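You operate a simulated robot arm through the tools that you are given. There is no shell and no other tool.

You are at the controls of a simulated two-armed robot. One attempt, no reset.

JOB
Take the brass bush from the top of the green belt and leave it on top of the grey round flange there. Then put the brass round flange from the upper shelf of the steel rack on top of the brown carton there. Then put the black bracket on the top of the mesh bench away on the top of the fixed bench. Then shut the left tank door. Then take the green rag and leave it in the red crate on the long bench. Then take the red tray on the long bench and put it away on the top of the blue bench. Then lift the tub lid open. The order counts.

It is judged by the outcome, as a careful person would: the job done as asked, and still so three seconds after it is handed in. It fails if anything else is knocked over, pushed out of place, dropped, spilled or broken. A push-on lid holds only when it is set on centred and level and pressed home; a screw cap is set on level and turned clockwise until tight.

ROBOT AND FRAMES
Two 6-joint arms with three-finger grippers on one trunk, on a base that moves. Base frame: it is fixed to the floor where the robot stands at the start and does not move with it; the origin is under the middle of the robot, x ahead of it, y to its left, z up; the surface under the hand at the start is at about z = 950. Lengths are in mm, angles in degrees, forces in N, time in s.
The left shoulder is at the start at [21, 170, 1550], the right one opposite. With the tool pointing down near the work surface each hand reaches from about 360 to 620 mm from the robot's upright axis, wherever it stands, measured 20 degrees to its own side. Places, roughly: black bracket (6x5x3 cm) [-2500, 8600, 900]; brass bush (2x2x2 cm) [500, -100, 1000]; brass round flange (7x7x3 cm) [-2500, 9200, 1100]; carton (22x18x15 cm) [-2400, 9400, 1200]; green rag (7x10x4 cm) [3000, 7800, 900]; grey round flange (7x7x3 cm) [400, 100, 1000]; left tank door [100, 7900, 500]; red crate (40x26x13 cm) [3100, 8200, 900]; red tray (23x10x3 cm) [3100, 8800, 900]; top of the blue bench [-4500, 3200, 700]; top of the fixed bench [700, -3100, 900]; tub lid [-200, 10700, 1000]. Payload 2.2 kg a hand.
Tool frame (each hand has its own): the origin (TCP) lies between the finger pads and is the grasp point; the fingertips stand 25 mm ahead of it; z points along the fingers, y is the line along which they close. The gripper opens to 104 mm; its body begins 74 mm behind the TCP.
Orientation is that of the tool frame in the base frame, as a unit quaternion [w, x, y, z]. With the fingers straight down and closing along the base's y, the tool's x points along the base's -x, its y along +y and its z along -z.

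CONTROLS
- The arms move only by the tool send_rows. It takes "left_targets", "right_targets" or both (then of equal length, played together; a hand with none holds still); each is a list of rows, each a list of 3 entries, a list of its own where there are three numbers: the shift along the tool's x, y, z in units of 50 mm (1.0 is 50 mm), then the turn, a rotation vector about the tool's x, y, z in units of 8 degrees (1.0 is 8 degrees), then the finger opening in mm, from 0 to 104. In form: [[[tx, ty, tz], [wx, wy, wz], grip], ...]. A call has 1 to 20 rows; each row shifts and turns the commanded pose from where the row before left it, along the tool's axes as they then stand. A call with a number of a shift or a turn outside -1 to 1 is refused whole. A row lasts 0.2 s, in which the tool goes at most 50 mm and 8.6 degrees; a call with a longer step from one row to the next is refused whole, and so is a gripper value outside its range. A pose out of reach is approached as far as the arm can. The call stops where the force on the tool passes 40 N (or 10 N more than at its start, if that is more) or the arm is blocked; 0.2 s more then pass. The fingers move at their own pace (about 72 mm/s each) and stop on an object; they squeeze with about 22 N. The grip force told is the motor's: it shows also when the fingers shut on nothing. Time passes only in rows, and 0.2 s behind the last, so rows that do not move let the fingers close. It gives the time, the measured TCP pose, the force on the tool (base axes), the opening and the grip force at its end, in the units of the frame above (readings bear some noise), with the torque about the TCP (base axes, N m) and any sound that the robot's microphone picked up.
- Cameras (640 x 400 px; columns grow to the right, rows downward): "scene" is now at [155.4, -3, 1436.4]; the picture's right is [-0.03, -1.00, 0.00], its down [-0.64, 0.02, -0.76] and it looks along [0.76, -0.02, -0.64] (base axes); focal length 268 px, centre (320, 200). "left" rides on the left gripper at [82, -3, -104] in its tool frame; the picture's right is [0.04, 1.00, 0.00], its down [-0.75, 0.03, -0.66] and it looks along [-0.66, 0.03, 0.75] (tool axes); focal length 256 px, centre (320, 200). "right" rides on the right gripper at [82, 3, -104] in its tool frame; the picture's right is [-0.04, 1.00, 0.00], its down [-0.75, -0.03, -0.66] and it looks along [-0.66, -0.03, 0.75] (tool axes); focal length 256 px, centre (320, 200). There is no depth. A picture from a camera that has moved, and an enlarged one, comes with that camera's place and axes in the base frame and with its lens.
- capture(camera): a new picture of that camera. No time passes.
- lift_body(by): moves the trunk up (or, below 0, down) by that many mm; the arms and the scene camera ride with it, the base frame stays. It gives what a move gives, with no picture.
- steer(legs): drives the robot by 1 to 6 legs, each [ahead, left, turn to the left] in mm, mm and degrees, along the robot's own axes; the way and the turn of a leg run together, so that a leg with both is an arc; at most 1500 mm and 180 degrees a leg. The arms and the cameras ride along, it lands a little off, and it stops where it bumps. It gives what a move gives.
- aim_head(pan, tilt): turns the head with the scene camera to pan (to the left, within 60 degrees either way) and tilt (down, from -29 to 69), counted from straight ahead of the robot (the tilt from the chest, where the trunk bows). It gives what a move gives.
- close_up(camera, box): a new picture of the part [left, top, right, bottom] of that camera's present view, enlarged. No time passes.
- job_done(): hands the job in; it is judged then, once.

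Places have to be worked out from the pictures, the camera data and where the tool is seen. Open the grippers and draw the arms clear of the work before you hand the job in, unless the task says otherwise.

The tools are called after "Emit:" as a command line: name --argument value ..., lists and objects as JSON in quotes. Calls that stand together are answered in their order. send_rows: Moves the arms, as the interface text tells. Its arguments: {"type":"object","properties":{"left_targets":{"type":"array"},"right_targets":{"type":"array"}},"required":[]} The other tools are called the same way: lift_body (by) moves the trunk up or down; steer (legs) drives the base; aim_head (pan, tilt) turns the head that bears the scene camera; capture (camera) takes a picture; close_up (camera, box) takes an enlarged picture of a part of a camera's view; job_done () hands the job in.

At the start:

```text
time: 0.0
left_ee_pos: [594.7, 205.8, 1206.6]
left_orientation: [0.0, 0.0, 1.0, -0.001]
left_force: [0.5, -0.4, 0.7]
left_ft_torque: [0.01, 0.02, 0.0]
left_finger_gap: 104.0
left_gripper_force: 0.3
right_ee_pos: [543.5, -155.5, 1189.1]
right_orientation: [0.0, 0.0, 1.0, 0.0]
right_force: [0.0, -0.3, 0.0]
right_ft_torque: [0.02, -0.04, -0.01]
right_finger_gap: 103.8
right_gripper_force: 0.1
trunk travel left (down, up): [-742.0, 0.0]
robot x, y, heading: [3.9, -2.9, -0.1]
head pan, tilt (commanded): [-1.7, 40.1]
```

scene: 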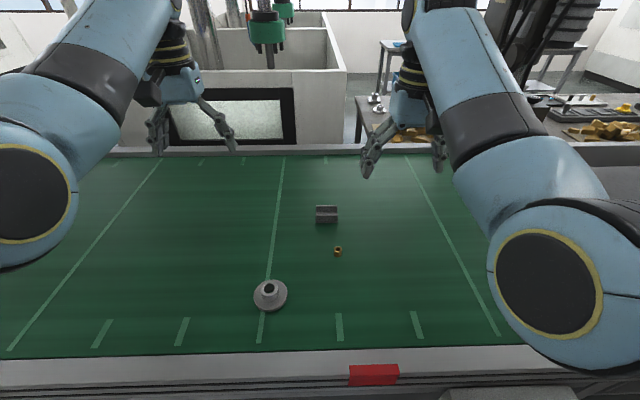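
right: 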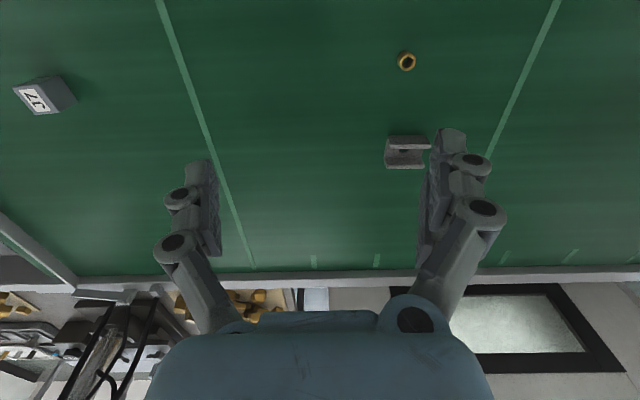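
left: 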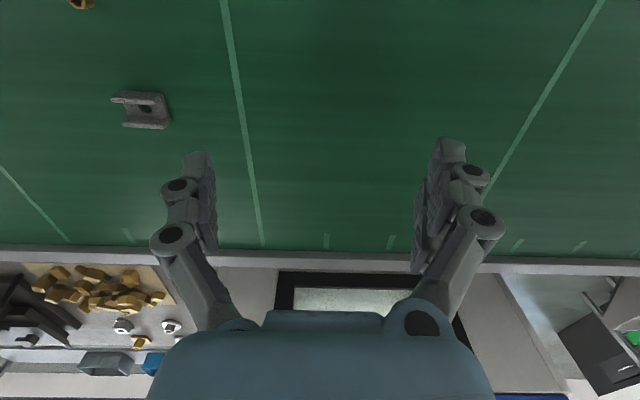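

I'll start by looking closer at the bush and the grey flange on the belt to judge their places.

Emit:
close_up --camera "scene" --box '[240, 190, 400, 320]'

Emit:
close_up --camera "right" --box '[340, 20, 480, 180]'

```text
3.08 times, centred on (320, 255) of scene
camera zoom: at [155.4, -3.0, 1436.4], right [-0.03, -1.0, 0.0], down [-0.64, 0.02, -0.76], along [0.76, -0.02, -0.64], focal length 824 px, centre (320, 31)
```

zoom: 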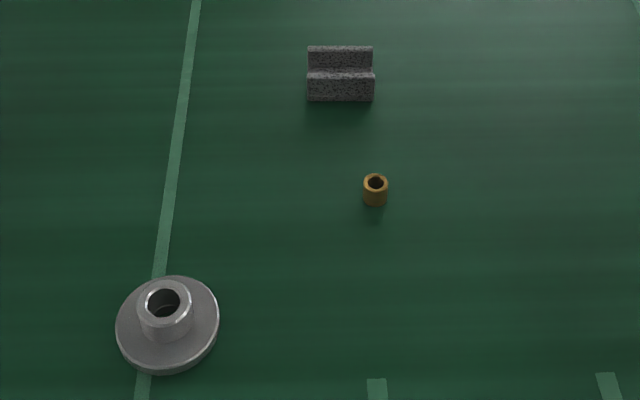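

```text
2.50 times, centred on (410, 100) of right
camera zoom: at [462.2, -152.5, 1291.4], right [0.04, 1.0, 0.0], down [0.75, -0.03, 0.66], along [0.66, -0.03, -0.75], focal length 640 px, centre (95, 450)
```

zoom: 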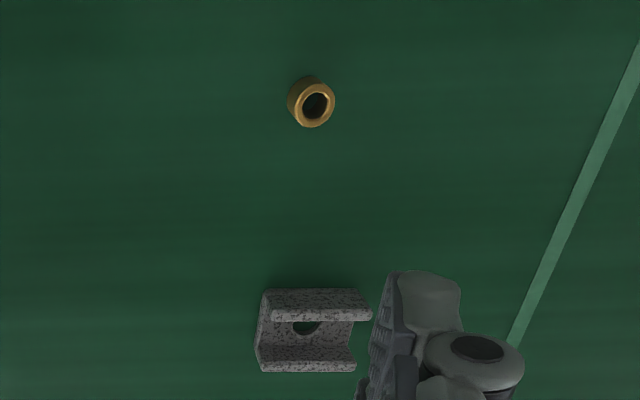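

The bush stands at about [540, -55] with its top at z≈970, and the flange is at about [440, 88] with its hub top at z≈980. I move the right hand above the bush and the left hand a bit outward to make room.

Emit:
send_rows --right_targets '[[[0.015, 0.4, 0.55], [0, 0, 0], 60], [[0.015, 0.4, 0.55], [0, 0, 0], 60], [[0.015, 0.4, 0.55], [0, 0, 0], 60], [[0.015, 0.4, 0.55], [0, 0, 0], 60], [[0.015, 0.4, 0.55], [0, 0, 0], 60]]' --left_targets '[[[0, 0.4, 0], [0, 0, 0], 104], [[0, 0.4, 0], [0, 0, 0], 104], [[0, 0.4, 0], [0, 0, 0], 104], [[0, 0.4, 0], [0, 0, 0], 104], [[0, 0, 0], [0, 0, 0], 104]]'

Emit:
capture --camera "right"

Emit:
capture --camera "scene"

```text
time: 1.4
left_ee_pos: [595.4, 288.2, 1207.9]
left_orientation: [0.0, 0.0, 1.0, 0.0]
left_force: [0.3, 0.9, -0.2]
left_ft_torque: [-0.01, 0.0, 0.03]
left_finger_gap: 103.9
left_gripper_force: 0.1
right_ee_pos: [545.1, -107.5, 1035.8]
right_orientation: [-0.001, 0.02, 0.999, -0.029]
right_force: [0.0, 0.3, -0.7]
right_ft_torque: [0.04, 0.01, 0.03]
right_finger_gap: 60.0
right_gripper_force: 0.1
trunk travel left (down, up): [-742.0, 0.0]
robot x, y, heading: [-3.2, 0.7, -0.1]
head pan, tilt (commanded): [-1.7, 40.1]
stopped in row 5 (right hand): the arm was blocked; the commanded pose is now the measured one
```

```text
taken
camera right: at [463.4, -95.1, 1139.5], right [0.08, 1.0, -0.06], down [0.76, -0.02, 0.66], along [0.65, -0.1, -0.75], focal length 256 px, centre (320, 200)
```

right: 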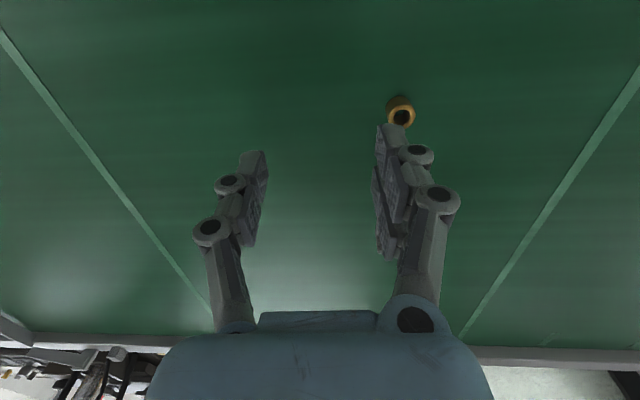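

```text
taken
camera scene: at [155.4, -2.8, 1436.4], right [-0.03, -1.0, 0.0], down [-0.64, 0.02, -0.76], along [0.76, -0.02, -0.64], focal length 268 px, centre (320, 200)
```

scene: 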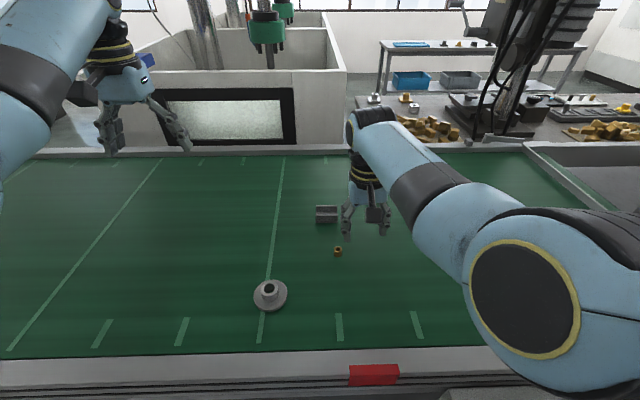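

The right arm stops at y≈-107: it cannot cross inward far enough, so I'd rather slide the base sideways and use one hand for both. I raise the right hand back up, then look to both sides to check for room.

Emit:
send_rows --right_targets '[[[0, -0.4, -0.8], [0, 0, 0], 104], [[0, -0.4, -0.8], [0, 0, 0], 104], [[0, -0.4, -0.8], [0, 0, 0], 104], [[0, -0.3, -0.8], [0, 0, 0], 104]]'

Emit:
aim_head --pan -60 --tilt 35

Emit:
capture --camera "scene"

Emit:
aim_head --pan 60 --tilt 35

Emit:
capture --camera "scene"

```text
time: 2.4
left_ee_pos: [595.2, 286.4, 1208.0]
left_orientation: [0.0, -0.001, 1.0, -0.001]
left_force: [-0.4, -0.9, -0.4]
left_ft_torque: [0.01, 0.04, 0.01]
left_finger_gap: 104.1
left_gripper_force: 0.0
right_ee_pos: [546.6, -170.7, 1192.7]
right_orientation: [-0.002, 0.019, 0.999, -0.028]
right_force: [0.3, 0.6, -0.4]
right_ft_torque: [0.03, 0.02, -0.04]
right_finger_gap: 103.7
right_gripper_force: 0.1
right hand out of reach, approached as far as the arm can: row 4
trunk travel left (down, up): [-742.0, 0.0]
robot x, y, heading: [0.9, 0.5, -0.0]
head pan, tilt (commanded): [-1.7, 40.1]
```

```text
time: 3.7
left_ee_pos: [594.4, 286.9, 1208.2]
left_orientation: [-0.001, 0.0, 1.0, 0.0]
left_force: [-0.1, 0.6, -0.2]
left_ft_torque: [-0.02, 0.01, -0.01]
left_finger_gap: 103.9
left_gripper_force: 0.1
right_ee_pos: [546.4, -171.3, 1192.9]
right_orientation: [-0.003, 0.019, 0.999, -0.028]
right_force: [0.5, 0.0, -1.0]
right_ft_torque: [0.0, 0.0, 0.01]
right_finger_gap: 103.9
right_gripper_force: 0.2
trunk travel left (down, up): [-742.0, 0.0]
robot x, y, heading: [3.4, -0.7, -0.1]
head pan, tilt (commanded): [-60.0, 35.0]
```

```text
taken
camera scene: at [114.6, -76.7, 1444.1], right [-0.87, -0.5, 0.0], down [-0.29, 0.5, -0.82], along [0.41, -0.71, -0.57], focal length 268 px, centre (320, 200)
```

scene: 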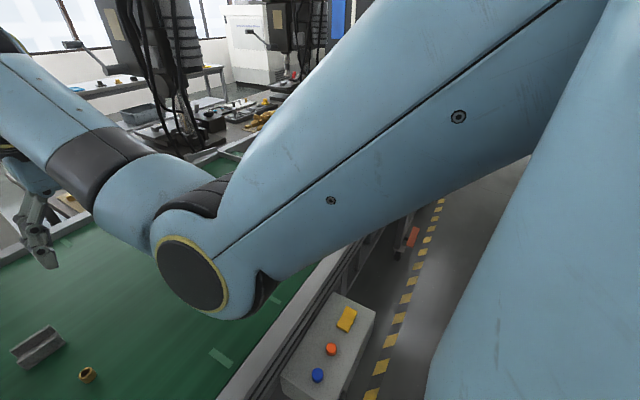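

```text
time: 5.7
left_ee_pos: [595.3, 287.6, 1207.9]
left_orientation: [0.0, 0.0, 1.0, -0.001]
left_force: [-0.5, -0.2, -0.4]
left_ft_torque: [0.0, 0.01, 0.0]
left_finger_gap: 104.1
left_gripper_force: 0.1
right_ee_pos: [545.8, -172.1, 1192.2]
right_orientation: [-0.002, 0.019, 0.999, -0.028]
right_force: [-0.2, -0.3, 0.1]
right_ft_torque: [-0.02, -0.01, 0.0]
right_finger_gap: 104.0
right_gripper_force: 0.1
trunk travel left (down, up): [-742.0, 0.0]
robot x, y, heading: [-2.6, -1.3, -0.1]
head pan, tilt (commanded): [60.0, 35.0]
```

```text
taken
camera scene: at [114.6, 75.7, 1444.1], right [0.87, -0.5, 0.0], down [-0.29, -0.5, -0.82], along [0.41, 0.71, -0.57], focal length 268 px, centre (320, 200)
```

scene: 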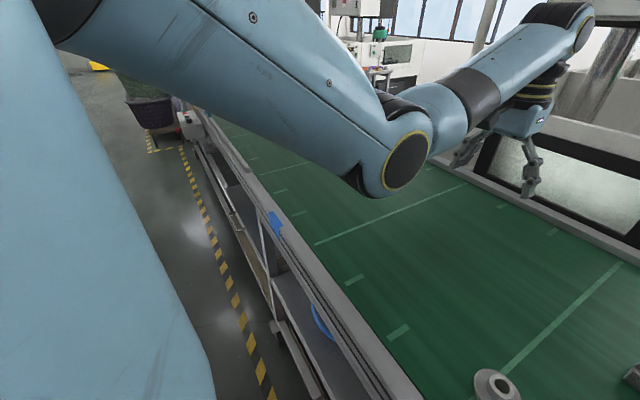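

To the right there is a control box with buttons on the belt side; to the left the aisle is free. I drive the base about 250 mm left and will use the right hand for both bush and flange.

Emit:
steer --legs '[[0, 250, 0]]'

Emit:
aim_head --pan -25 --tilt 42

Emit:
capture --camera "scene"

Emit:
capture --camera "right"

```text
time: 7.6
left_ee_pos: [588.2, 531.2, 1207.2]
left_orientation: [0.001, 0.005, 1.0, 0.0]
left_force: [0.5, 0.4, 1.5]
left_ft_torque: [-0.04, 0.0, 0.02]
left_finger_gap: 103.8
left_gripper_force: 0.0
right_ee_pos: [536.4, 73.1, 1193.6]
right_orientation: [-0.003, 0.023, 0.999, -0.028]
right_force: [-0.5, 0.5, 0.5]
right_ft_torque: [-0.04, -0.03, 0.03]
right_finger_gap: 104.2
right_gripper_force: 0.0
trunk travel left (down, up): [-742.0, 0.0]
robot x, y, heading: [-10.7, 245.7, -0.4]
head pan, tilt (commanded): [60.0, 35.0]
stopped in leg 1: the robot was blocked; the commanded pose is now the measured one
```

```text
time: 9.2
left_ee_pos: [589.4, 529.3, 1208.0]
left_orientation: [0.0, 0.005, 1.0, 0.0]
left_force: [-0.3, 0.5, -0.2]
left_ft_torque: [0.0, 0.02, 0.0]
left_finger_gap: 103.8
left_gripper_force: 0.0
right_ee_pos: [536.2, 72.7, 1192.6]
right_orientation: [-0.002, 0.023, 0.999, -0.028]
right_force: [0.0, 0.0, -0.3]
right_ft_torque: [0.0, 0.0, 0.0]
right_finger_gap: 104.3
right_gripper_force: 0.0
trunk travel left (down, up): [-742.0, 0.0]
robot x, y, heading: [-10.7, 249.0, -0.3]
head pan, tilt (commanded): [-25.0, 42.0]
```

```text
taken
camera scene: at [137.8, 210.8, 1433.6], right [-0.43, -0.9, 0.0], down [-0.6, 0.29, -0.74], along [0.67, -0.32, -0.67], focal length 268 px, centre (320, 200)
```

scene: 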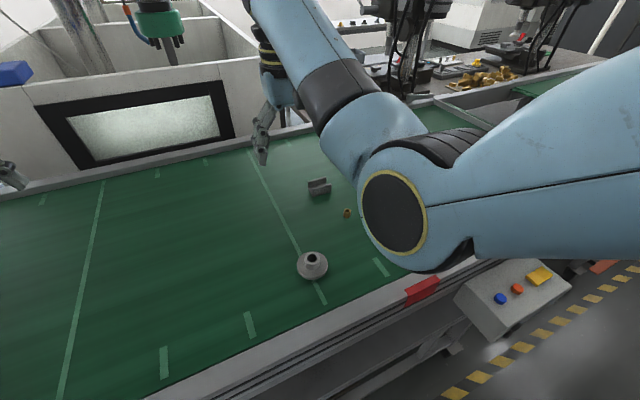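

```text
taken
camera right: at [456.5, 84.9, 1295.2], right [0.09, 0.99, -0.06], down [0.76, -0.03, 0.65], along [0.65, -0.1, -0.75], focal length 256 px, centre (320, 200)
```

right: 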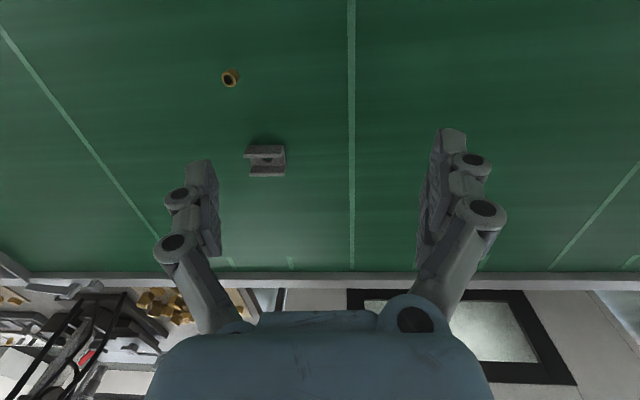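

The base came to rest at about y=247 (it lightly blocked at the end, items have not moved). I straighten the right hand and bring it above the bush at about [539, -54].

Emit:
send_rows --right_targets '[[[0, 0, 0], [-0.4, -0.03, -0.33], 60], [[-0.012, -0.5, 0.6], [0, 0, 0], 60], [[-0.012, -0.5, 0.6], [0, 0, 0], 60], [[-0.012, -0.5, 0.6], [0, 0, 0], 60], [[-0.012, -0.5, 0.6], [0, 0, 0], 60], [[-0.012, -0.5, 0.6], [0, 0, 0], 60], [[0, 0, 0], [0, 0, 0], 60]]'

Emit:
capture --camera "right"

Emit:
capture --camera "scene"

```text
time: 10.8
left_ee_pos: [587.5, 530.2, 1207.7]
left_orientation: [0.0, 0.004, 1.0, -0.001]
left_force: [-0.8, 0.8, 0.5]
left_ft_torque: [0.0, -0.01, -0.01]
left_finger_gap: 104.0
left_gripper_force: 0.0
right_ee_pos: [536.8, -52.4, 1041.6]
right_orientation: [0.0, 0.0, 1.0, -0.001]
right_force: [-0.5, 0.5, 0.1]
right_ft_torque: [-0.04, -0.01, -0.01]
right_finger_gap: 59.9
right_gripper_force: 0.0
trunk travel left (down, up): [-742.0, 0.0]
robot x, y, heading: [-8.2, 246.5, -0.4]
head pan, tilt (commanded): [-25.0, 42.0]
```

```text
taken
camera right: at [455.3, -48.9, 1143.7], right [0.04, 1.0, 0.0], down [0.75, -0.03, 0.66], along [0.66, -0.03, -0.75], focal length 256 px, centre (320, 200)
```

right: 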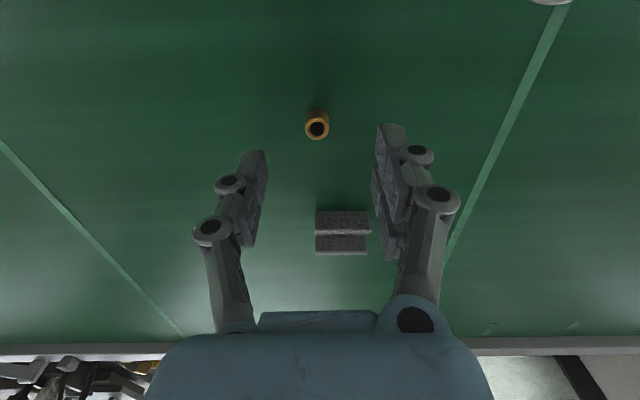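

```text
taken
camera scene: at [137.5, 211.2, 1433.7], right [-0.43, -0.9, 0.0], down [-0.6, 0.29, -0.74], along [0.67, -0.32, -0.67], focal length 268 px, centre (320, 200)
```

scene: 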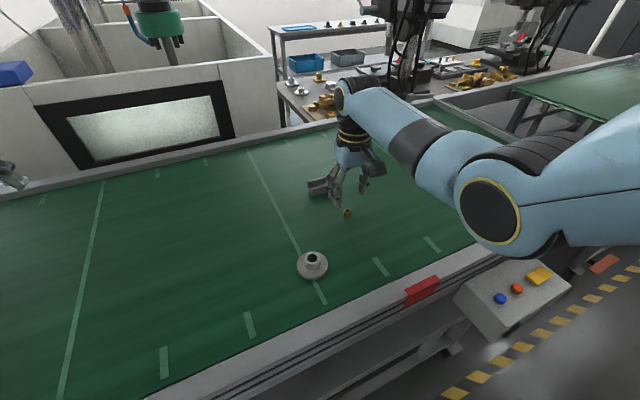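

The bush's ring projects to about [540, -55]; I shift the hand by (+3, -3) mm, lower to TCP z≈980 (fingertips ≈955), and check before closing.

Emit:
send_rows --right_targets '[[[-0.064, -0.056, 0.3], [0, 0, 0], 50], [[0, 0, 0.45], [0, 0, 0], 50], [[0, 0, 0.45], [0, 0, 0], 50], [[0, 0, 0], [0, 0, 0], 50]]'

Emit:
capture --camera "right"

```text
time: 11.8
left_ee_pos: [588.1, 529.9, 1208.0]
left_orientation: [0.0, 0.005, 1.0, -0.001]
left_force: [-0.6, -0.1, 0.1]
left_ft_torque: [-0.01, -0.01, -0.02]
left_finger_gap: 103.9
left_gripper_force: 0.1
right_ee_pos: [541.9, -55.9, 980.8]
right_orientation: [0.0, 0.0, 1.0, -0.001]
right_force: [-0.8, 0.7, 0.2]
right_ft_torque: [-0.01, -0.02, -0.01]
right_finger_gap: 50.3
right_gripper_force: 0.0
trunk travel left (down, up): [-742.0, 0.0]
robot x, y, heading: [-9.4, 247.6, -0.0]
head pan, tilt (commanded): [-25.0, 42.0]
```

```text
taken
camera right: at [460.9, -52.2, 1084.4], right [0.04, 1.0, 0.0], down [0.75, -0.03, 0.66], along [0.66, -0.03, -0.75], focal length 256 px, centre (320, 200)
```

right: 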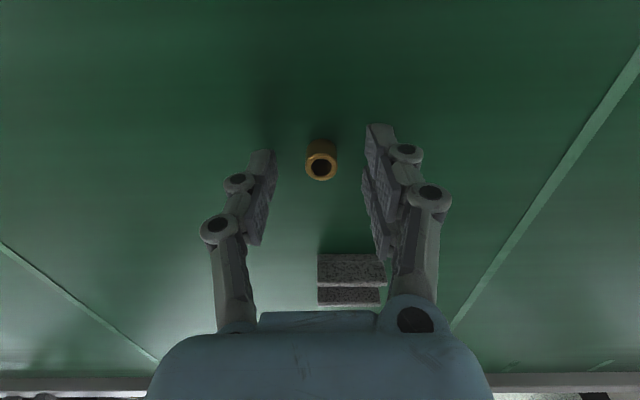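

The bush sits centred between the fingers. I close the right gripper on it.

Emit:
send_rows --right_targets '[[[0, 0, 0], [0, 0, 0], 30], [[0, 0, 0], [0, 0, 0], 20], [[0, 0, 0], [0, 0, 0], 10], [[0, 0, 0], [0, 0, 0], 5], [[0, 0, 0], [0, 0, 0], 5]]'

Emit:
close_up --camera "right" --box '[220, 80, 420, 260]'

```text
time: 13.0
left_ee_pos: [587.4, 530.8, 1207.3]
left_orientation: [0.001, 0.004, 1.0, 0.001]
left_force: [0.9, -0.4, -0.1]
left_ft_torque: [0.0, -0.01, 0.03]
left_finger_gap: 104.2
left_gripper_force: 0.1
right_ee_pos: [540.9, -55.6, 981.9]
right_orientation: [0.0, 0.0, 1.0, 0.0]
right_force: [0.2, 0.4, 0.0]
right_ft_torque: [0.01, -0.01, 0.01]
right_finger_gap: 17.7
right_gripper_force: 21.4
trunk travel left (down, up): [-742.0, 0.0]
robot x, y, heading: [-8.0, 251.1, -0.3]
head pan, tilt (commanded): [-25.0, 42.0]
```

```text
2.22 times, centred on (320, 170) of right
camera zoom: at [461.0, -52.1, 1084.4], right [0.04, 1.0, 0.0], down [0.75, -0.03, 0.66], along [0.66, -0.03, -0.75], focal length 569 px, centre (320, 267)
```

zoom: 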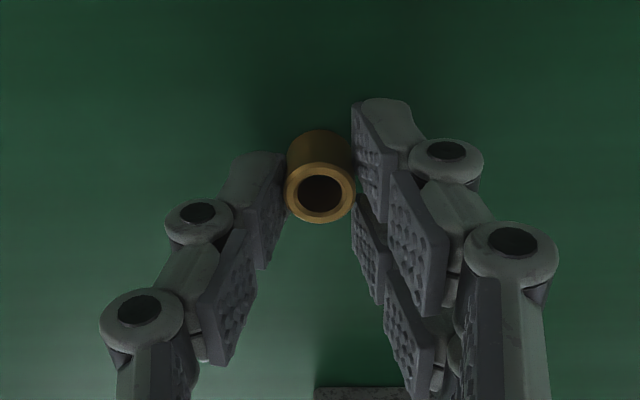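

Grip reads 17.7 mm at 21 N, so the bush is held. I lift it about 90 mm and move partway toward the flange to view it with the hand camera.

Emit:
send_rows --right_targets '[[[0, 0, -0.4], [0, 0, 0], 5], [[0, 0, -0.7], [0, 0, 0], 5], [[0, 0, -0.7], [0, 0, 0], 5], [[0.4, 0.6, 0], [0, 0, 0], 5], [[0.4, 0.7, 0], [0, 0, 0], 5], [[0.4, 0.7, 0], [0, 0, 0], 5], [[0.4, 0.4, 0], [0, 0, 0], 5], [[0, 0, 0], [0, 0, 0], 5]]'

Emit:
capture --camera "right"

Emit:
close_up --camera "scene" --box '[260, 150, 400, 290]'

```text
time: 14.8
left_ee_pos: [589.0, 529.7, 1208.4]
left_orientation: [0.0, 0.005, 1.0, 0.0]
left_force: [-0.1, 0.1, -0.2]
left_ft_torque: [0.04, 0.07, -0.04]
left_finger_gap: 104.3
left_gripper_force: 0.2
right_ee_pos: [461.2, 65.0, 1073.1]
right_orientation: [0.0, 0.0, 1.0, 0.0]
right_force: [0.1, -0.3, -0.3]
right_ft_torque: [0.02, 0.02, -0.01]
right_finger_gap: 5.0
right_gripper_force: 0.1
trunk travel left (down, up): [-742.0, 0.0]
robot x, y, heading: [-8.8, 247.5, -0.3]
head pan, tilt (commanded): [-25.0, 42.0]
```

```text
taken
camera right: at [380.1, 67.4, 1175.9], right [0.04, 1.0, 0.0], down [0.75, -0.03, 0.66], along [0.66, -0.03, -0.76], focal length 256 px, centre (320, 200)
```

right: 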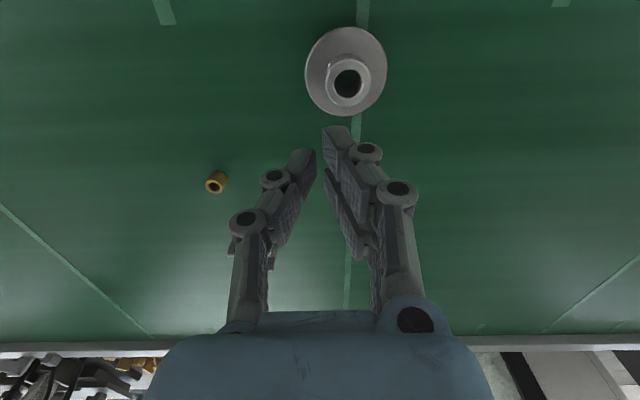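

```text
2.86 times, centred on (330, 220) of scene
camera zoom: at [138.3, 210.1, 1433.5], right [-0.43, -0.9, 0.0], down [-0.61, 0.29, -0.74], along [0.67, -0.32, -0.67], focal length 765 px, centre (291, 143)
```

zoom: 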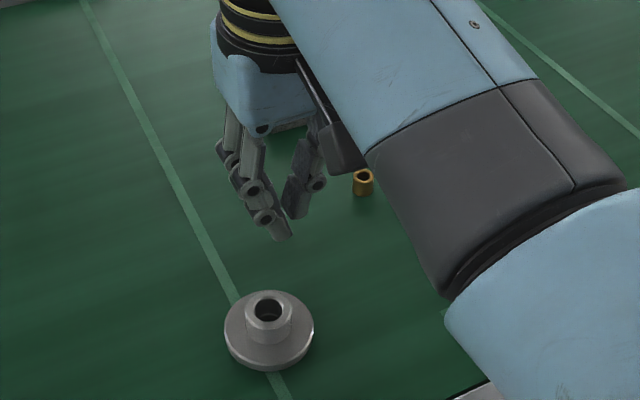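

The bush slipped out during the lift; it still stands upright on the belt near [535, -47], and I judge my hand was about 4 mm too far in x. I open and go back above it for a more exact alignment.

Emit:
send_rows --right_targets '[[[-0.37, -0.56, 0], [0, 0, 0], 50], [[-0.37, -0.56, 0], [0, 0, 0], 50], [[-0.37, -0.56, 0.33], [0, 0, 0], 50], [[-0.37, -0.56, 0.33], [0, 0, 0], 50], [[0, 0, 0], [0, 0, 0], 50], [[0, 0, 0], [0, 0, 0], 50]]'

Emit:
capture --camera "right"

Emit:
close_up --camera "right" --box '[260, 80, 380, 180]'

```text
time: 16.2
left_ee_pos: [587.4, 529.2, 1208.4]
left_orientation: [0.0, 0.005, 1.0, 0.001]
left_force: [0.4, 0.1, 0.0]
left_ft_torque: [0.0, 0.02, 0.0]
left_finger_gap: 104.1
left_gripper_force: 0.1
right_ee_pos: [536.6, -48.3, 1038.7]
right_orientation: [-0.001, 0.0, 1.0, 0.001]
right_force: [-0.7, 0.5, -0.6]
right_ft_torque: [-0.04, 0.0, 0.01]
right_finger_gap: 50.1
right_gripper_force: 0.1
trunk travel left (down, up): [-742.0, 0.0]
robot x, y, heading: [-11.1, 248.9, -0.6]
head pan, tilt (commanded): [-25.0, 42.0]
```

```text
taken
camera right: at [455.5, -45.3, 1141.2], right [0.04, 1.0, 0.0], down [0.75, -0.03, 0.66], along [0.66, -0.03, -0.76], focal length 256 px, centre (320, 200)
```

right: 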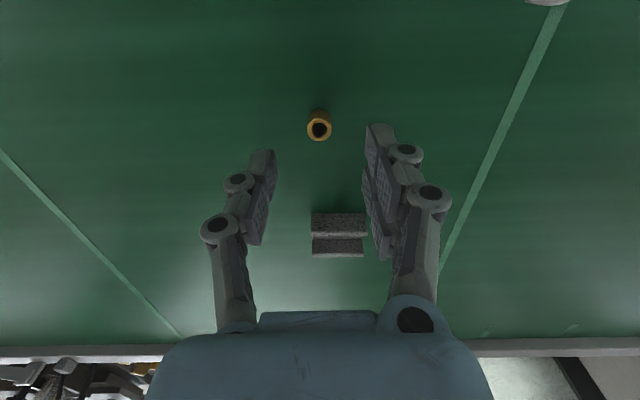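

```text
4.00 times, centred on (320, 130) of right
camera zoom: at [455.5, -45.3, 1141.2], right [0.04, 1.0, 0.0], down [0.75, -0.03, 0.66], along [0.66, -0.03, -0.76], focal length 1024 px, centre (320, 480)
```

zoom: 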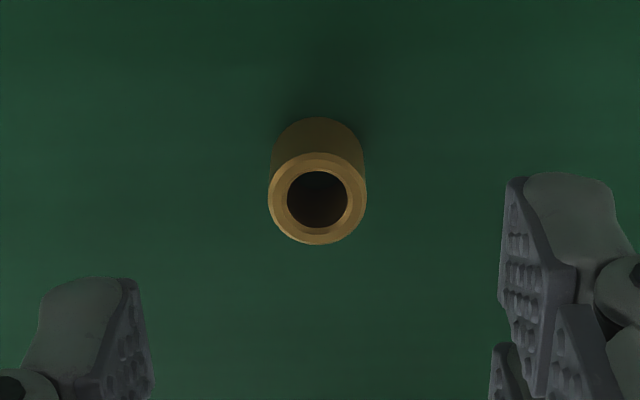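

The bush is now at about [538.3, -49.7]; the hand needs +1.5 in x and -1.4 in y. I descend to about z=978 and check alignment closely before closing.

Emit:
send_rows --right_targets '[[[-0.03, -0.028, 0.3], [0, 0, 0], 50], [[0, 0, 0.45], [0, 0, 0], 45], [[0, 0, 0.45], [0, 0, 0], 40], [[0, 0, 0.02], [0, 0, 0], 40]]'

Emit:
close_up --camera "right" --box '[220, 80, 420, 220]'

```text
time: 17.2
left_ee_pos: [588.5, 530.7, 1207.4]
left_orientation: [0.001, 0.004, 1.0, 0.0]
left_force: [0.7, 1.1, 0.1]
left_ft_torque: [-0.02, 0.0, -0.01]
left_finger_gap: 104.3
left_gripper_force: 0.1
right_ee_pos: [537.7, -48.9, 979.2]
right_orientation: [0.0, 0.0, 1.0, 0.0]
right_force: [0.4, -0.2, -0.4]
right_ft_torque: [-0.02, -0.01, 0.04]
right_finger_gap: 40.2
right_gripper_force: 0.1
trunk travel left (down, up): [-742.0, 0.0]
robot x, y, heading: [-9.6, 246.9, -0.5]
head pan, tilt (commanded): [-25.0, 42.0]
```

```text
2.86 times, centred on (320, 150) of right
camera zoom: at [456.9, -46.4, 1082.1], right [0.04, 1.0, 0.0], down [0.75, -0.03, 0.66], along [0.66, -0.03, -0.75], focal length 731 px, centre (320, 343)
```

zoom: 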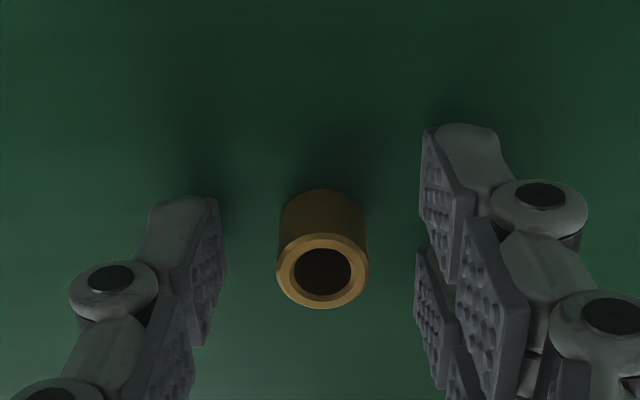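

Alignment now looks within about 1 mm. I lower another 2.5 mm so the pads cover more of the bush, then close and let it settle.

Emit:
send_rows --right_targets '[[[0.0, -0.01, 0.05], [0, 0, 0], 40], [[0, 0, 0], [0, 0, 0], 26], [[0, 0, 0], [0, 0, 0], 18], [[0, 0, 0], [0, 0, 0], 10], [[0, 0, 0], [0, 0, 0], 0], [[0, 0, 0], [0, 0, 0], 0], [[0, 0, 0], [0, 0, 0], 0]]'

Emit:
close_up --camera "right" --box '[220, 80, 420, 220]'

```text
time: 18.8
left_ee_pos: [588.2, 531.0, 1208.0]
left_orientation: [0.0, 0.004, 1.0, 0.0]
left_force: [-0.2, -0.7, -0.1]
left_ft_torque: [0.03, -0.02, 0.01]
left_finger_gap: 104.1
left_gripper_force: 0.0
right_ee_pos: [538.0, -50.3, 975.1]
right_orientation: [0.0, 0.0, 1.0, 0.0]
right_force: [-0.2, 0.9, 0.0]
right_ft_torque: [0.02, -0.03, -0.01]
right_finger_gap: 17.4
right_gripper_force: 22.2
trunk travel left (down, up): [-742.0, 0.0]
robot x, y, heading: [-8.2, 250.5, -0.4]
head pan, tilt (commanded): [-25.0, 42.0]
```

```text
2.86 times, centred on (320, 150) of right
camera zoom: at [456.8, -46.4, 1079.4], right [0.04, 1.0, 0.0], down [0.75, -0.03, 0.66], along [0.66, -0.03, -0.75], focal length 731 px, centre (320, 343)
```

zoom: 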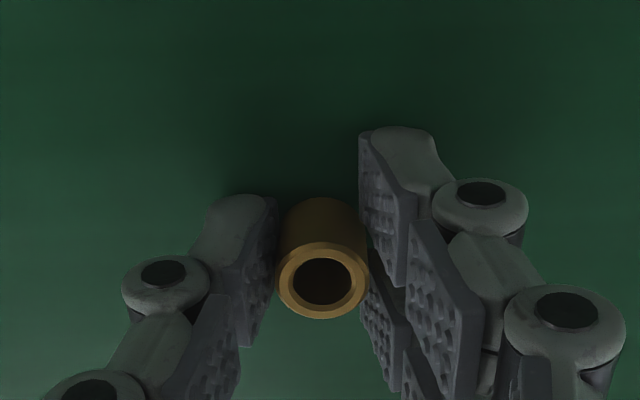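

Gripped again at 17.4 mm with 22 N, more deeply this time. I lift gently in small steps and check that it stays.

Emit:
send_rows --right_targets '[[[0, 0, -0.06], [0, 0, 0], 0], [[0, 0, -0.1], [0, 0, 0], 0], [[0, 0, -0.15], [0, 0, 0], 0], [[0, 0, -0.15], [0, 0, 0], 0], [[0, 0, -0.1], [0, 0, 0], 0]]'

Emit:
close_up --camera "right" --box '[220, 80, 420, 220]'

```text
time: 20.0
left_ee_pos: [587.9, 530.1, 1208.1]
left_orientation: [0.0, 0.005, 1.0, 0.0]
left_force: [-0.2, 0.4, -0.1]
left_ft_torque: [-0.01, -0.03, -0.03]
left_finger_gap: 104.0
left_gripper_force: 0.0
right_ee_pos: [538.1, -49.5, 1003.8]
right_orientation: [-0.001, -0.001, 1.0, -0.001]
right_force: [-0.3, 0.3, -0.3]
right_ft_torque: [0.02, -0.01, -0.02]
right_finger_gap: 17.3
right_gripper_force: 21.9
trunk travel left (down, up): [-742.0, 0.0]
robot x, y, heading: [-8.3, 249.7, -0.5]
head pan, tilt (commanded): [-25.0, 42.0]
```

```text
2.86 times, centred on (320, 150) of right
camera zoom: at [456.5, -45.9, 1107.4], right [0.04, 1.0, 0.0], down [0.75, -0.03, 0.66], along [0.65, -0.03, -0.76], focal length 731 px, centre (320, 343)
```

zoom: 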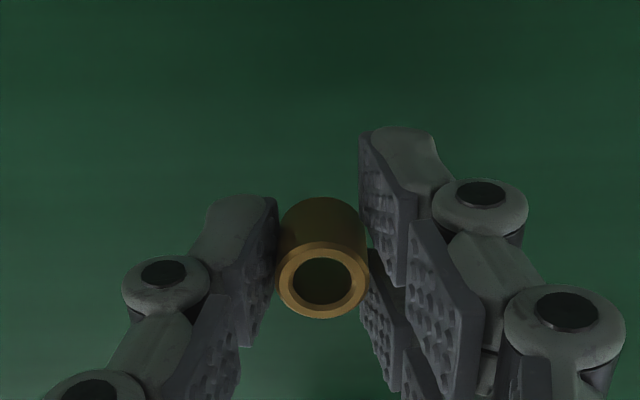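

The bush is held firmly. I raise it further and carry it slowly to just above the flange, then look at the hub from close by.

Emit:
send_rows --right_targets '[[[0, 0, -0.3], [0, 0, 0], 0], [[0, 0, -0.4], [0, 0, 0], 0], [[0, 0, -0.4], [0, 0, 0], 0], [[0.2, 0.3, 0], [0, 0, 0], 0], [[0.35, 0.5, 0], [0, 0, 0], 0], [[0.35, 0.5, 0], [0, 0, 0], 0], [[0.35, 0.5, 0], [0, 0, 0], 0], [[0.35, 0.5, 0], [0, 0, 0], 0], [[0.15, 0.3, 0], [0, 0, 0], 0], [[0, 0, 0], [0, 0, 0], 0]]'

Emit:
capture --camera "right"

Emit:
close_up --camera "scene" --box '[270, 190, 370, 290]'

```text
time: 22.2
left_ee_pos: [588.9, 529.5, 1208.2]
left_orientation: [0.001, 0.005, 1.0, 0.0]
left_force: [-0.7, 0.0, 0.2]
left_ft_torque: [-0.01, -0.01, -0.01]
left_finger_gap: 104.1
left_gripper_force: 0.1
right_ee_pos: [455.6, 64.2, 1060.9]
right_orientation: [0.004, 0.004, 1.0, -0.012]
right_force: [-0.3, -0.3, -0.8]
right_ft_torque: [-0.03, -0.01, 0.01]
right_finger_gap: 17.1
right_gripper_force: 21.9
trunk travel left (down, up): [-742.0, 0.0]
robot x, y, heading: [-9.0, 249.7, -0.2]
head pan, tilt (commanded): [-25.0, 42.0]
```

```text
taken
camera right: at [374.1, 70.9, 1164.2], right [0.05, 1.0, -0.02], down [0.75, -0.02, 0.66], along [0.66, -0.05, -0.75], focal length 256 px, centre (320, 200)
```

right: 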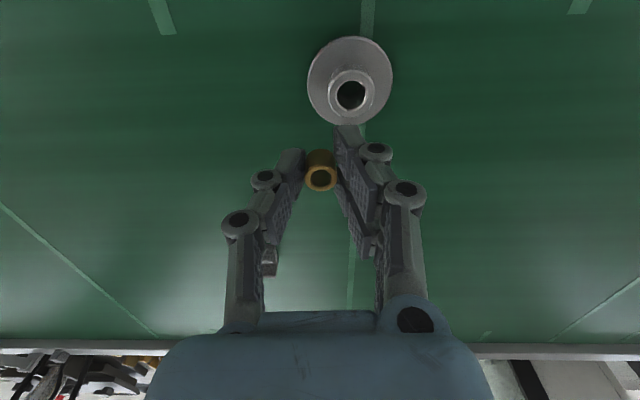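

```text
4.00 times, centred on (320, 240) of scene
camera zoom: at [137.5, 210.7, 1433.6], right [-0.43, -0.9, 0.0], down [-0.6, 0.29, -0.74], along [0.67, -0.32, -0.67], focal length 1071 px, centre (320, 40)
```

zoom: 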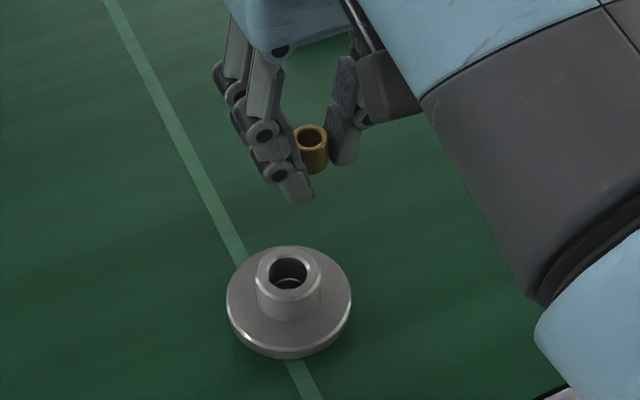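

The hand lags about 16 mm behind in y and is tilted slightly; I let it settle with still rows and zoom in on the flange's hub with the hand camera.

Emit:
send_rows --right_targets '[[[0, 0, 0], [0, 0, 0], 0], [[0, 0, 0], [0, 0, 0], 0]]'

Emit:
close_up --camera "right" --box '[270, 20, 430, 200]'

```text
time: 22.8
left_ee_pos: [588.6, 530.1, 1206.9]
left_orientation: [0.0, 0.005, 1.0, 0.0]
left_force: [0.6, -0.4, -0.9]
left_ft_torque: [0.02, 0.0, 0.01]
left_finger_gap: 104.0
left_gripper_force: 0.1
right_ee_pos: [453.8, 63.6, 1061.6]
right_orientation: [0.002, 0.004, 1.0, -0.013]
right_force: [-0.1, 0.7, -0.2]
right_ft_torque: [0.02, -0.03, 0.04]
right_finger_gap: 17.2
right_gripper_force: 21.9
trunk travel left (down, up): [-742.0, 0.0]
robot x, y, heading: [-9.5, 244.0, -0.4]
head pan, tilt (commanded): [-25.0, 42.0]
```

```text
2.22 times, centred on (350, 110) of right
camera zoom: at [373.3, 71.0, 1163.4], right [0.05, 1.0, -0.02], down [0.75, -0.02, 0.66], along [0.66, -0.05, -0.75], focal length 569 px, centre (253, 400)
```

zoom: 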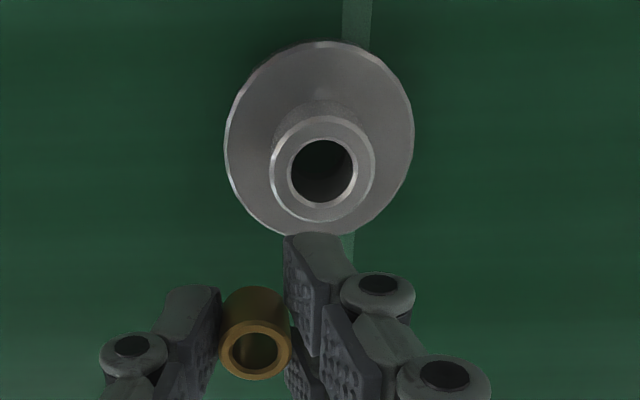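

The inner reach limit bites again here (y won't go past ~64), so the base must shift further left. The hub is about 33 mm across with a 19.6 mm hole – larger than the 17 mm bush – so I'll set the bush on the hub rim off-centre. First raise the hand, then look at the floor on the left.

Emit:
send_rows --right_targets '[[[0, 0, -0.3], [0, 0, 0], 0], [[0, 0, -0.4], [0, 0, 0], 0], [[0, 0, 0], [0, 0, 0], 0]]'

Emit:
aim_head --pan 40 --tilt 65

Emit:
capture --camera "scene"

Emit:
aim_head --pan 0 --tilt 69

Emit:
capture --camera "scene"

```text
time: 23.6
left_ee_pos: [588.4, 529.0, 1208.0]
left_orientation: [-0.001, 0.005, 1.0, 0.0]
left_force: [-0.3, -0.1, -0.1]
left_ft_torque: [0.01, -0.03, 0.01]
left_finger_gap: 103.8
left_gripper_force: 0.1
right_ee_pos: [448.7, 56.2, 1088.0]
right_orientation: [-0.004, 0.005, 1.0, -0.02]
right_force: [-0.1, -0.7, -1.4]
right_ft_torque: [0.03, -0.02, 0.0]
right_finger_gap: 16.8
right_gripper_force: 21.9
trunk travel left (down, up): [-742.0, 0.0]
robot x, y, heading: [-7.7, 242.9, -0.4]
head pan, tilt (commanded): [-25.0, 42.0]
```

```text
time: 25.0
left_ee_pos: [589.3, 529.1, 1207.6]
left_orientation: [0.0, 0.004, 1.0, 0.0]
left_force: [-0.3, 0.2, -1.6]
left_ft_torque: [-0.02, -0.02, 0.02]
left_finger_gap: 103.9
left_gripper_force: 0.1
right_ee_pos: [449.6, 58.0, 1090.1]
right_orientation: [-0.002, 0.006, 1.0, -0.02]
right_force: [0.0, -0.4, 1.0]
right_ft_torque: [0.02, 0.0, 0.02]
right_finger_gap: 16.7
right_gripper_force: 21.6
trunk travel left (down, up): [-742.0, 0.0]
robot x, y, heading: [-8.4, 248.5, -0.3]
head pan, tilt (commanded): [40.0, 65.0]
```

```text
taken
camera scene: at [108.9, 285.1, 1404.3], right [0.64, -0.77, 0.0], down [-0.7, -0.58, -0.42], along [0.33, 0.27, -0.91], focal length 268 px, centre (320, 200)
```

scene: 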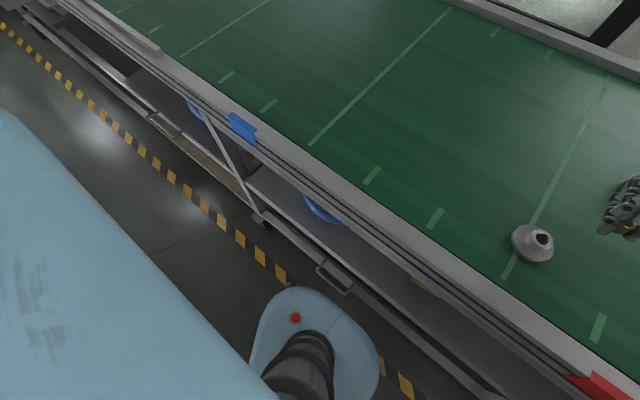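

```text
time: 26.1
left_ee_pos: [589.0, 530.6, 1208.0]
left_orientation: [0.0, 0.005, 1.0, 0.0]
left_force: [-0.4, 0.5, 1.3]
left_ft_torque: [0.04, 0.01, 0.02]
left_finger_gap: 104.0
left_gripper_force: 0.1
right_ee_pos: [449.9, 58.0, 1092.1]
right_orientation: [0.0, 0.006, 1.0, -0.02]
right_force: [0.7, 0.1, -0.8]
right_ft_torque: [0.0, 0.04, 0.02]
right_finger_gap: 17.3
right_gripper_force: 22.3
trunk travel left (down, up): [-742.0, 0.0]
robot x, y, heading: [-7.9, 247.5, -0.3]
head pan, tilt (commanded): [0.0, 68.8]
```

```text
taken
camera scene: at [118.0, 246.2, 1400.4], right [-0.01, -1.0, 0.0], down [-0.93, 0.01, -0.36], along [0.36, 0.0, -0.93], focal length 268 px, centre (320, 200)
```

scene: 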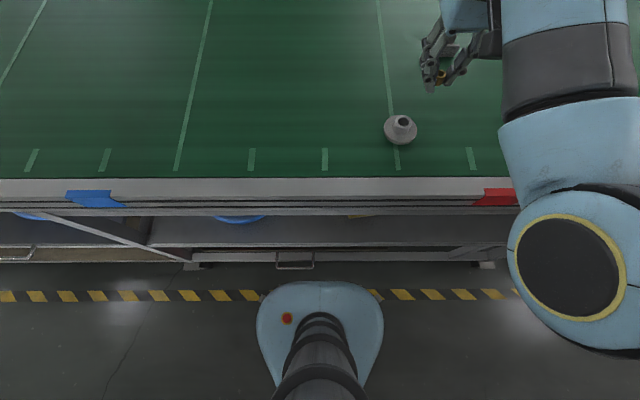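

The base front seems to have nudged against the drawer handle of the belt stand. I back off 60 mm, then go 95 mm left so the flange falls well within the right hand's reach.

Emit:
steer --legs '[[-60, 0, 0], [0, 95, 0]]'

Emit:
aim_head --pan -30 --tilt 42

Emit:
capture --camera "scene"

Emit:
capture --camera "right"

```text
time: 27.7
left_ee_pos: [530.2, 626.4, 1207.3]
left_orientation: [0.001, 0.004, 1.0, -0.001]
left_force: [0.2, 0.4, 0.0]
left_ft_torque: [-0.05, -0.02, 0.0]
left_finger_gap: 104.1
left_gripper_force: 0.1
right_ee_pos: [392.4, 152.8, 1092.3]
right_orientation: [0.001, 0.006, 1.0, -0.021]
right_force: [-0.4, 1.4, 0.6]
right_ft_torque: [-0.02, 0.01, -0.03]
right_finger_gap: 16.9
right_gripper_force: 21.8
trunk travel left (down, up): [-742.0, 0.0]
robot x, y, heading: [-68.0, 343.4, -0.1]
head pan, tilt (commanded): [0.0, 68.8]
```

```text
time: 28.7
left_ee_pos: [530.8, 624.8, 1207.6]
left_orientation: [0.0, 0.004, 1.0, 0.0]
left_force: [-0.3, 0.5, 0.0]
left_ft_torque: [0.01, 0.02, 0.05]
left_finger_gap: 103.9
left_gripper_force: 0.0
right_ee_pos: [393.5, 150.7, 1092.1]
right_orientation: [0.001, 0.007, 1.0, -0.021]
right_force: [-1.0, 0.3, -0.1]
right_ft_torque: [-0.01, -0.02, -0.01]
right_finger_gap: 16.9
right_gripper_force: 22.0
trunk travel left (down, up): [-742.0, 0.0]
robot x, y, heading: [-64.8, 341.8, -0.6]
head pan, tilt (commanded): [-30.0, 42.0]
```

```text
taken
camera scene: at [76.2, 298.9, 1433.6], right [-0.51, -0.86, 0.0], down [-0.58, 0.34, -0.74], along [0.64, -0.38, -0.67], focal length 268 px, centre (320, 200)
```

scene: 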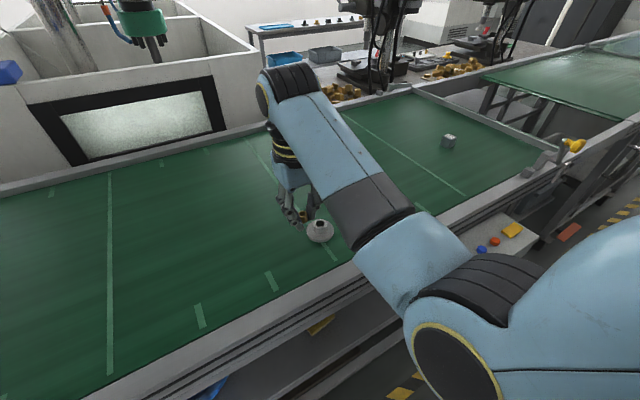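

```text
taken
camera right: at [312.4, 158.8, 1194.5], right [0.05, 1.0, -0.04], down [0.75, -0.01, 0.66], along [0.66, -0.07, -0.75], focal length 256 px, centre (320, 200)
```

right: 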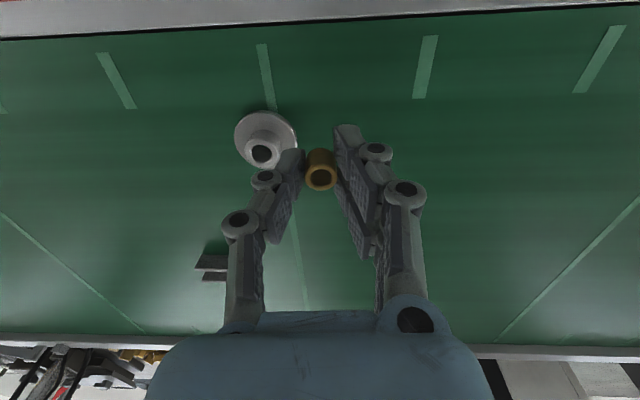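

The flange hub projects again to [439, 86]. I straighten the hand and move it above the hub's +y rim side, at about [439, 97, 1055].

Emit:
send_rows --right_targets '[[[0, 0, 0], [-0.3, 0.01, -0.09], 0], [[-0.3, -0.36, 0.1], [0, 0, 0], 0], [[-0.3, -0.36, 0.3], [0, 0, 0], 0], [[-0.3, -0.36, 0.3], [0, 0, 0], 0], [[0, 0, 0], [0, 0, 0], 0]]'

Emit:
close_up --camera "right" --box '[240, 100, 400, 240]'

Emit:
close_up --camera "scene" --box '[260, 150, 380, 270]'

```text
time: 29.9
left_ee_pos: [530.8, 625.4, 1207.5]
left_orientation: [0.0, 0.004, 1.0, 0.0]
left_force: [0.3, -0.4, 0.4]
left_ft_torque: [-0.03, 0.02, 0.01]
left_finger_gap: 103.9
left_gripper_force: 0.1
right_ee_pos: [438.5, 97.9, 1053.9]
right_orientation: [0.0, 0.0, 1.0, 0.0]
right_force: [0.3, 0.9, -0.4]
right_ft_torque: [0.01, 0.01, 0.03]
right_finger_gap: 16.8
right_gripper_force: 22.2
trunk travel left (down, up): [-742.0, 0.0]
robot x, y, heading: [-66.5, 341.9, -0.6]
head pan, tilt (commanded): [-30.0, 42.0]
```

```text
2.86 times, centred on (320, 170) of right
camera zoom: at [358.3, 100.7, 1158.0], right [0.04, 1.0, 0.0], down [0.75, -0.03, 0.66], along [0.66, -0.02, -0.75], focal length 731 px, centre (320, 286)
```

zoom: 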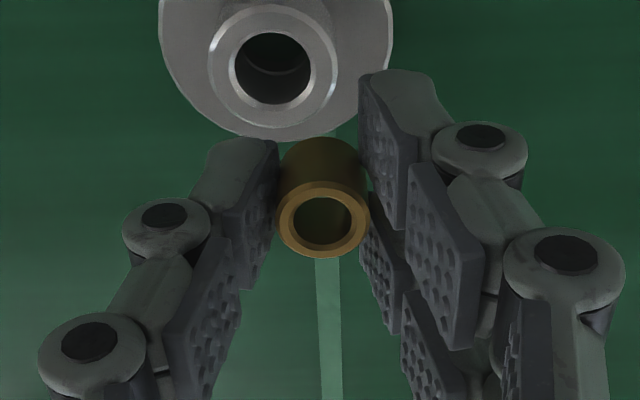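

```text
3.33 times, centred on (320, 210) of scene
camera zoom: at [76.2, 299.7, 1433.7], right [-0.51, -0.86, 0.0], down [-0.58, 0.34, -0.74], along [0.64, -0.38, -0.67], focal length 893 px, centre (320, 167)
```

zoom: 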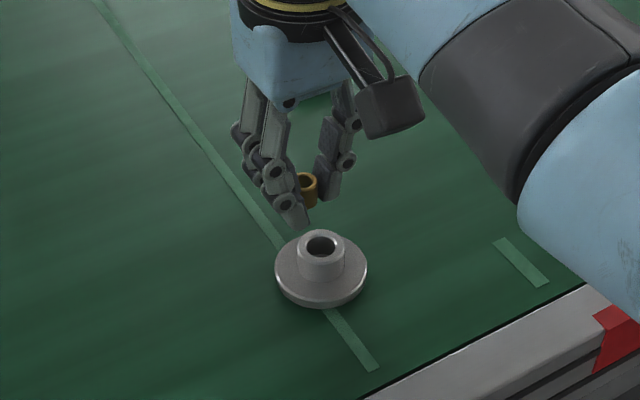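

The hub centre is confirmed at [439, 85.7] and the hand stands 12 mm to its +y side, as wanted. I lower to about 7 mm above contact and check.

Emit:
send_rows --right_targets '[[[0, -0.02, 0.3], [0, 0, 0], 0], [[0, 0, 0.3], [0, 0, 0], 0], [[0, 0, 0.24], [0, 0, 0], 0], [[0, 0, 0], [0, 0, 0], 0]]'

Emit:
close_up --camera "right" --box '[240, 80, 400, 220]'

Emit:
close_up --camera "scene" --box '[280, 180, 360, 260]'

```text
time: 30.9
left_ee_pos: [530.8, 625.9, 1207.2]
left_orientation: [0.0, 0.004, 1.0, 0.0]
left_force: [-0.2, -0.2, -0.2]
left_ft_torque: [0.0, 0.02, 0.01]
left_finger_gap: 104.0
left_gripper_force: 0.1
right_ee_pos: [438.3, 96.7, 1013.4]
right_orientation: [0.0, -0.001, 1.0, 0.001]
right_force: [-0.7, -0.5, -0.1]
right_ft_torque: [0.02, 0.02, -0.01]
right_finger_gap: 16.9
right_gripper_force: 21.8
trunk travel left (down, up): [-742.0, 0.0]
robot x, y, heading: [-65.2, 340.2, -0.4]
head pan, tilt (commanded): [-30.0, 42.0]
```

```text
2.86 times, centred on (320, 150) of right
camera zoom: at [357.2, 99.6, 1116.3], right [0.04, 1.0, 0.0], down [0.75, -0.03, 0.66], along [0.66, -0.02, -0.75], focal length 731 px, centre (320, 343)
```

zoom: 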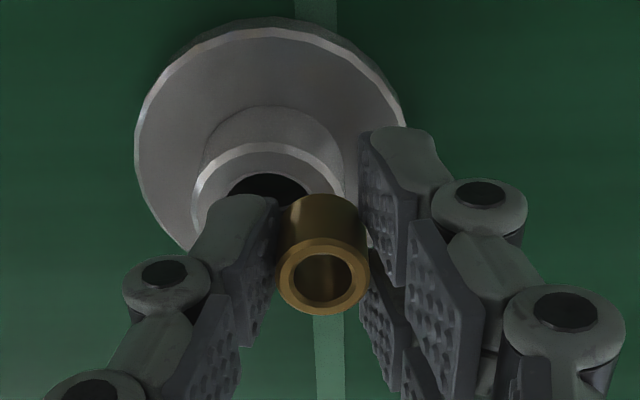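

```text
5.00 times, centred on (320, 220) of scene
camera zoom: at [76.4, 299.3, 1433.6], right [-0.51, -0.86, 0.0], down [-0.58, 0.34, -0.74], along [0.64, -0.38, -0.67], focal length 1339 px, centre (320, 100)
```

zoom: 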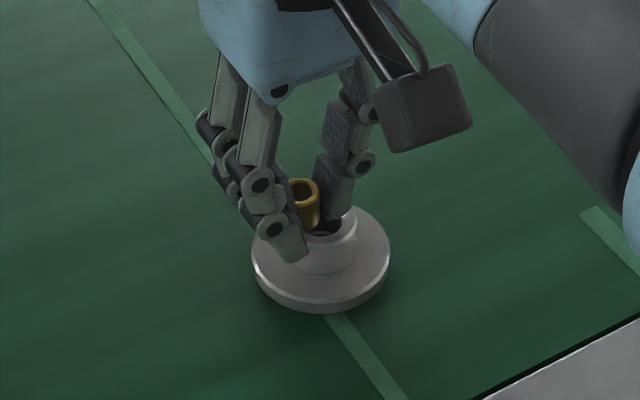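

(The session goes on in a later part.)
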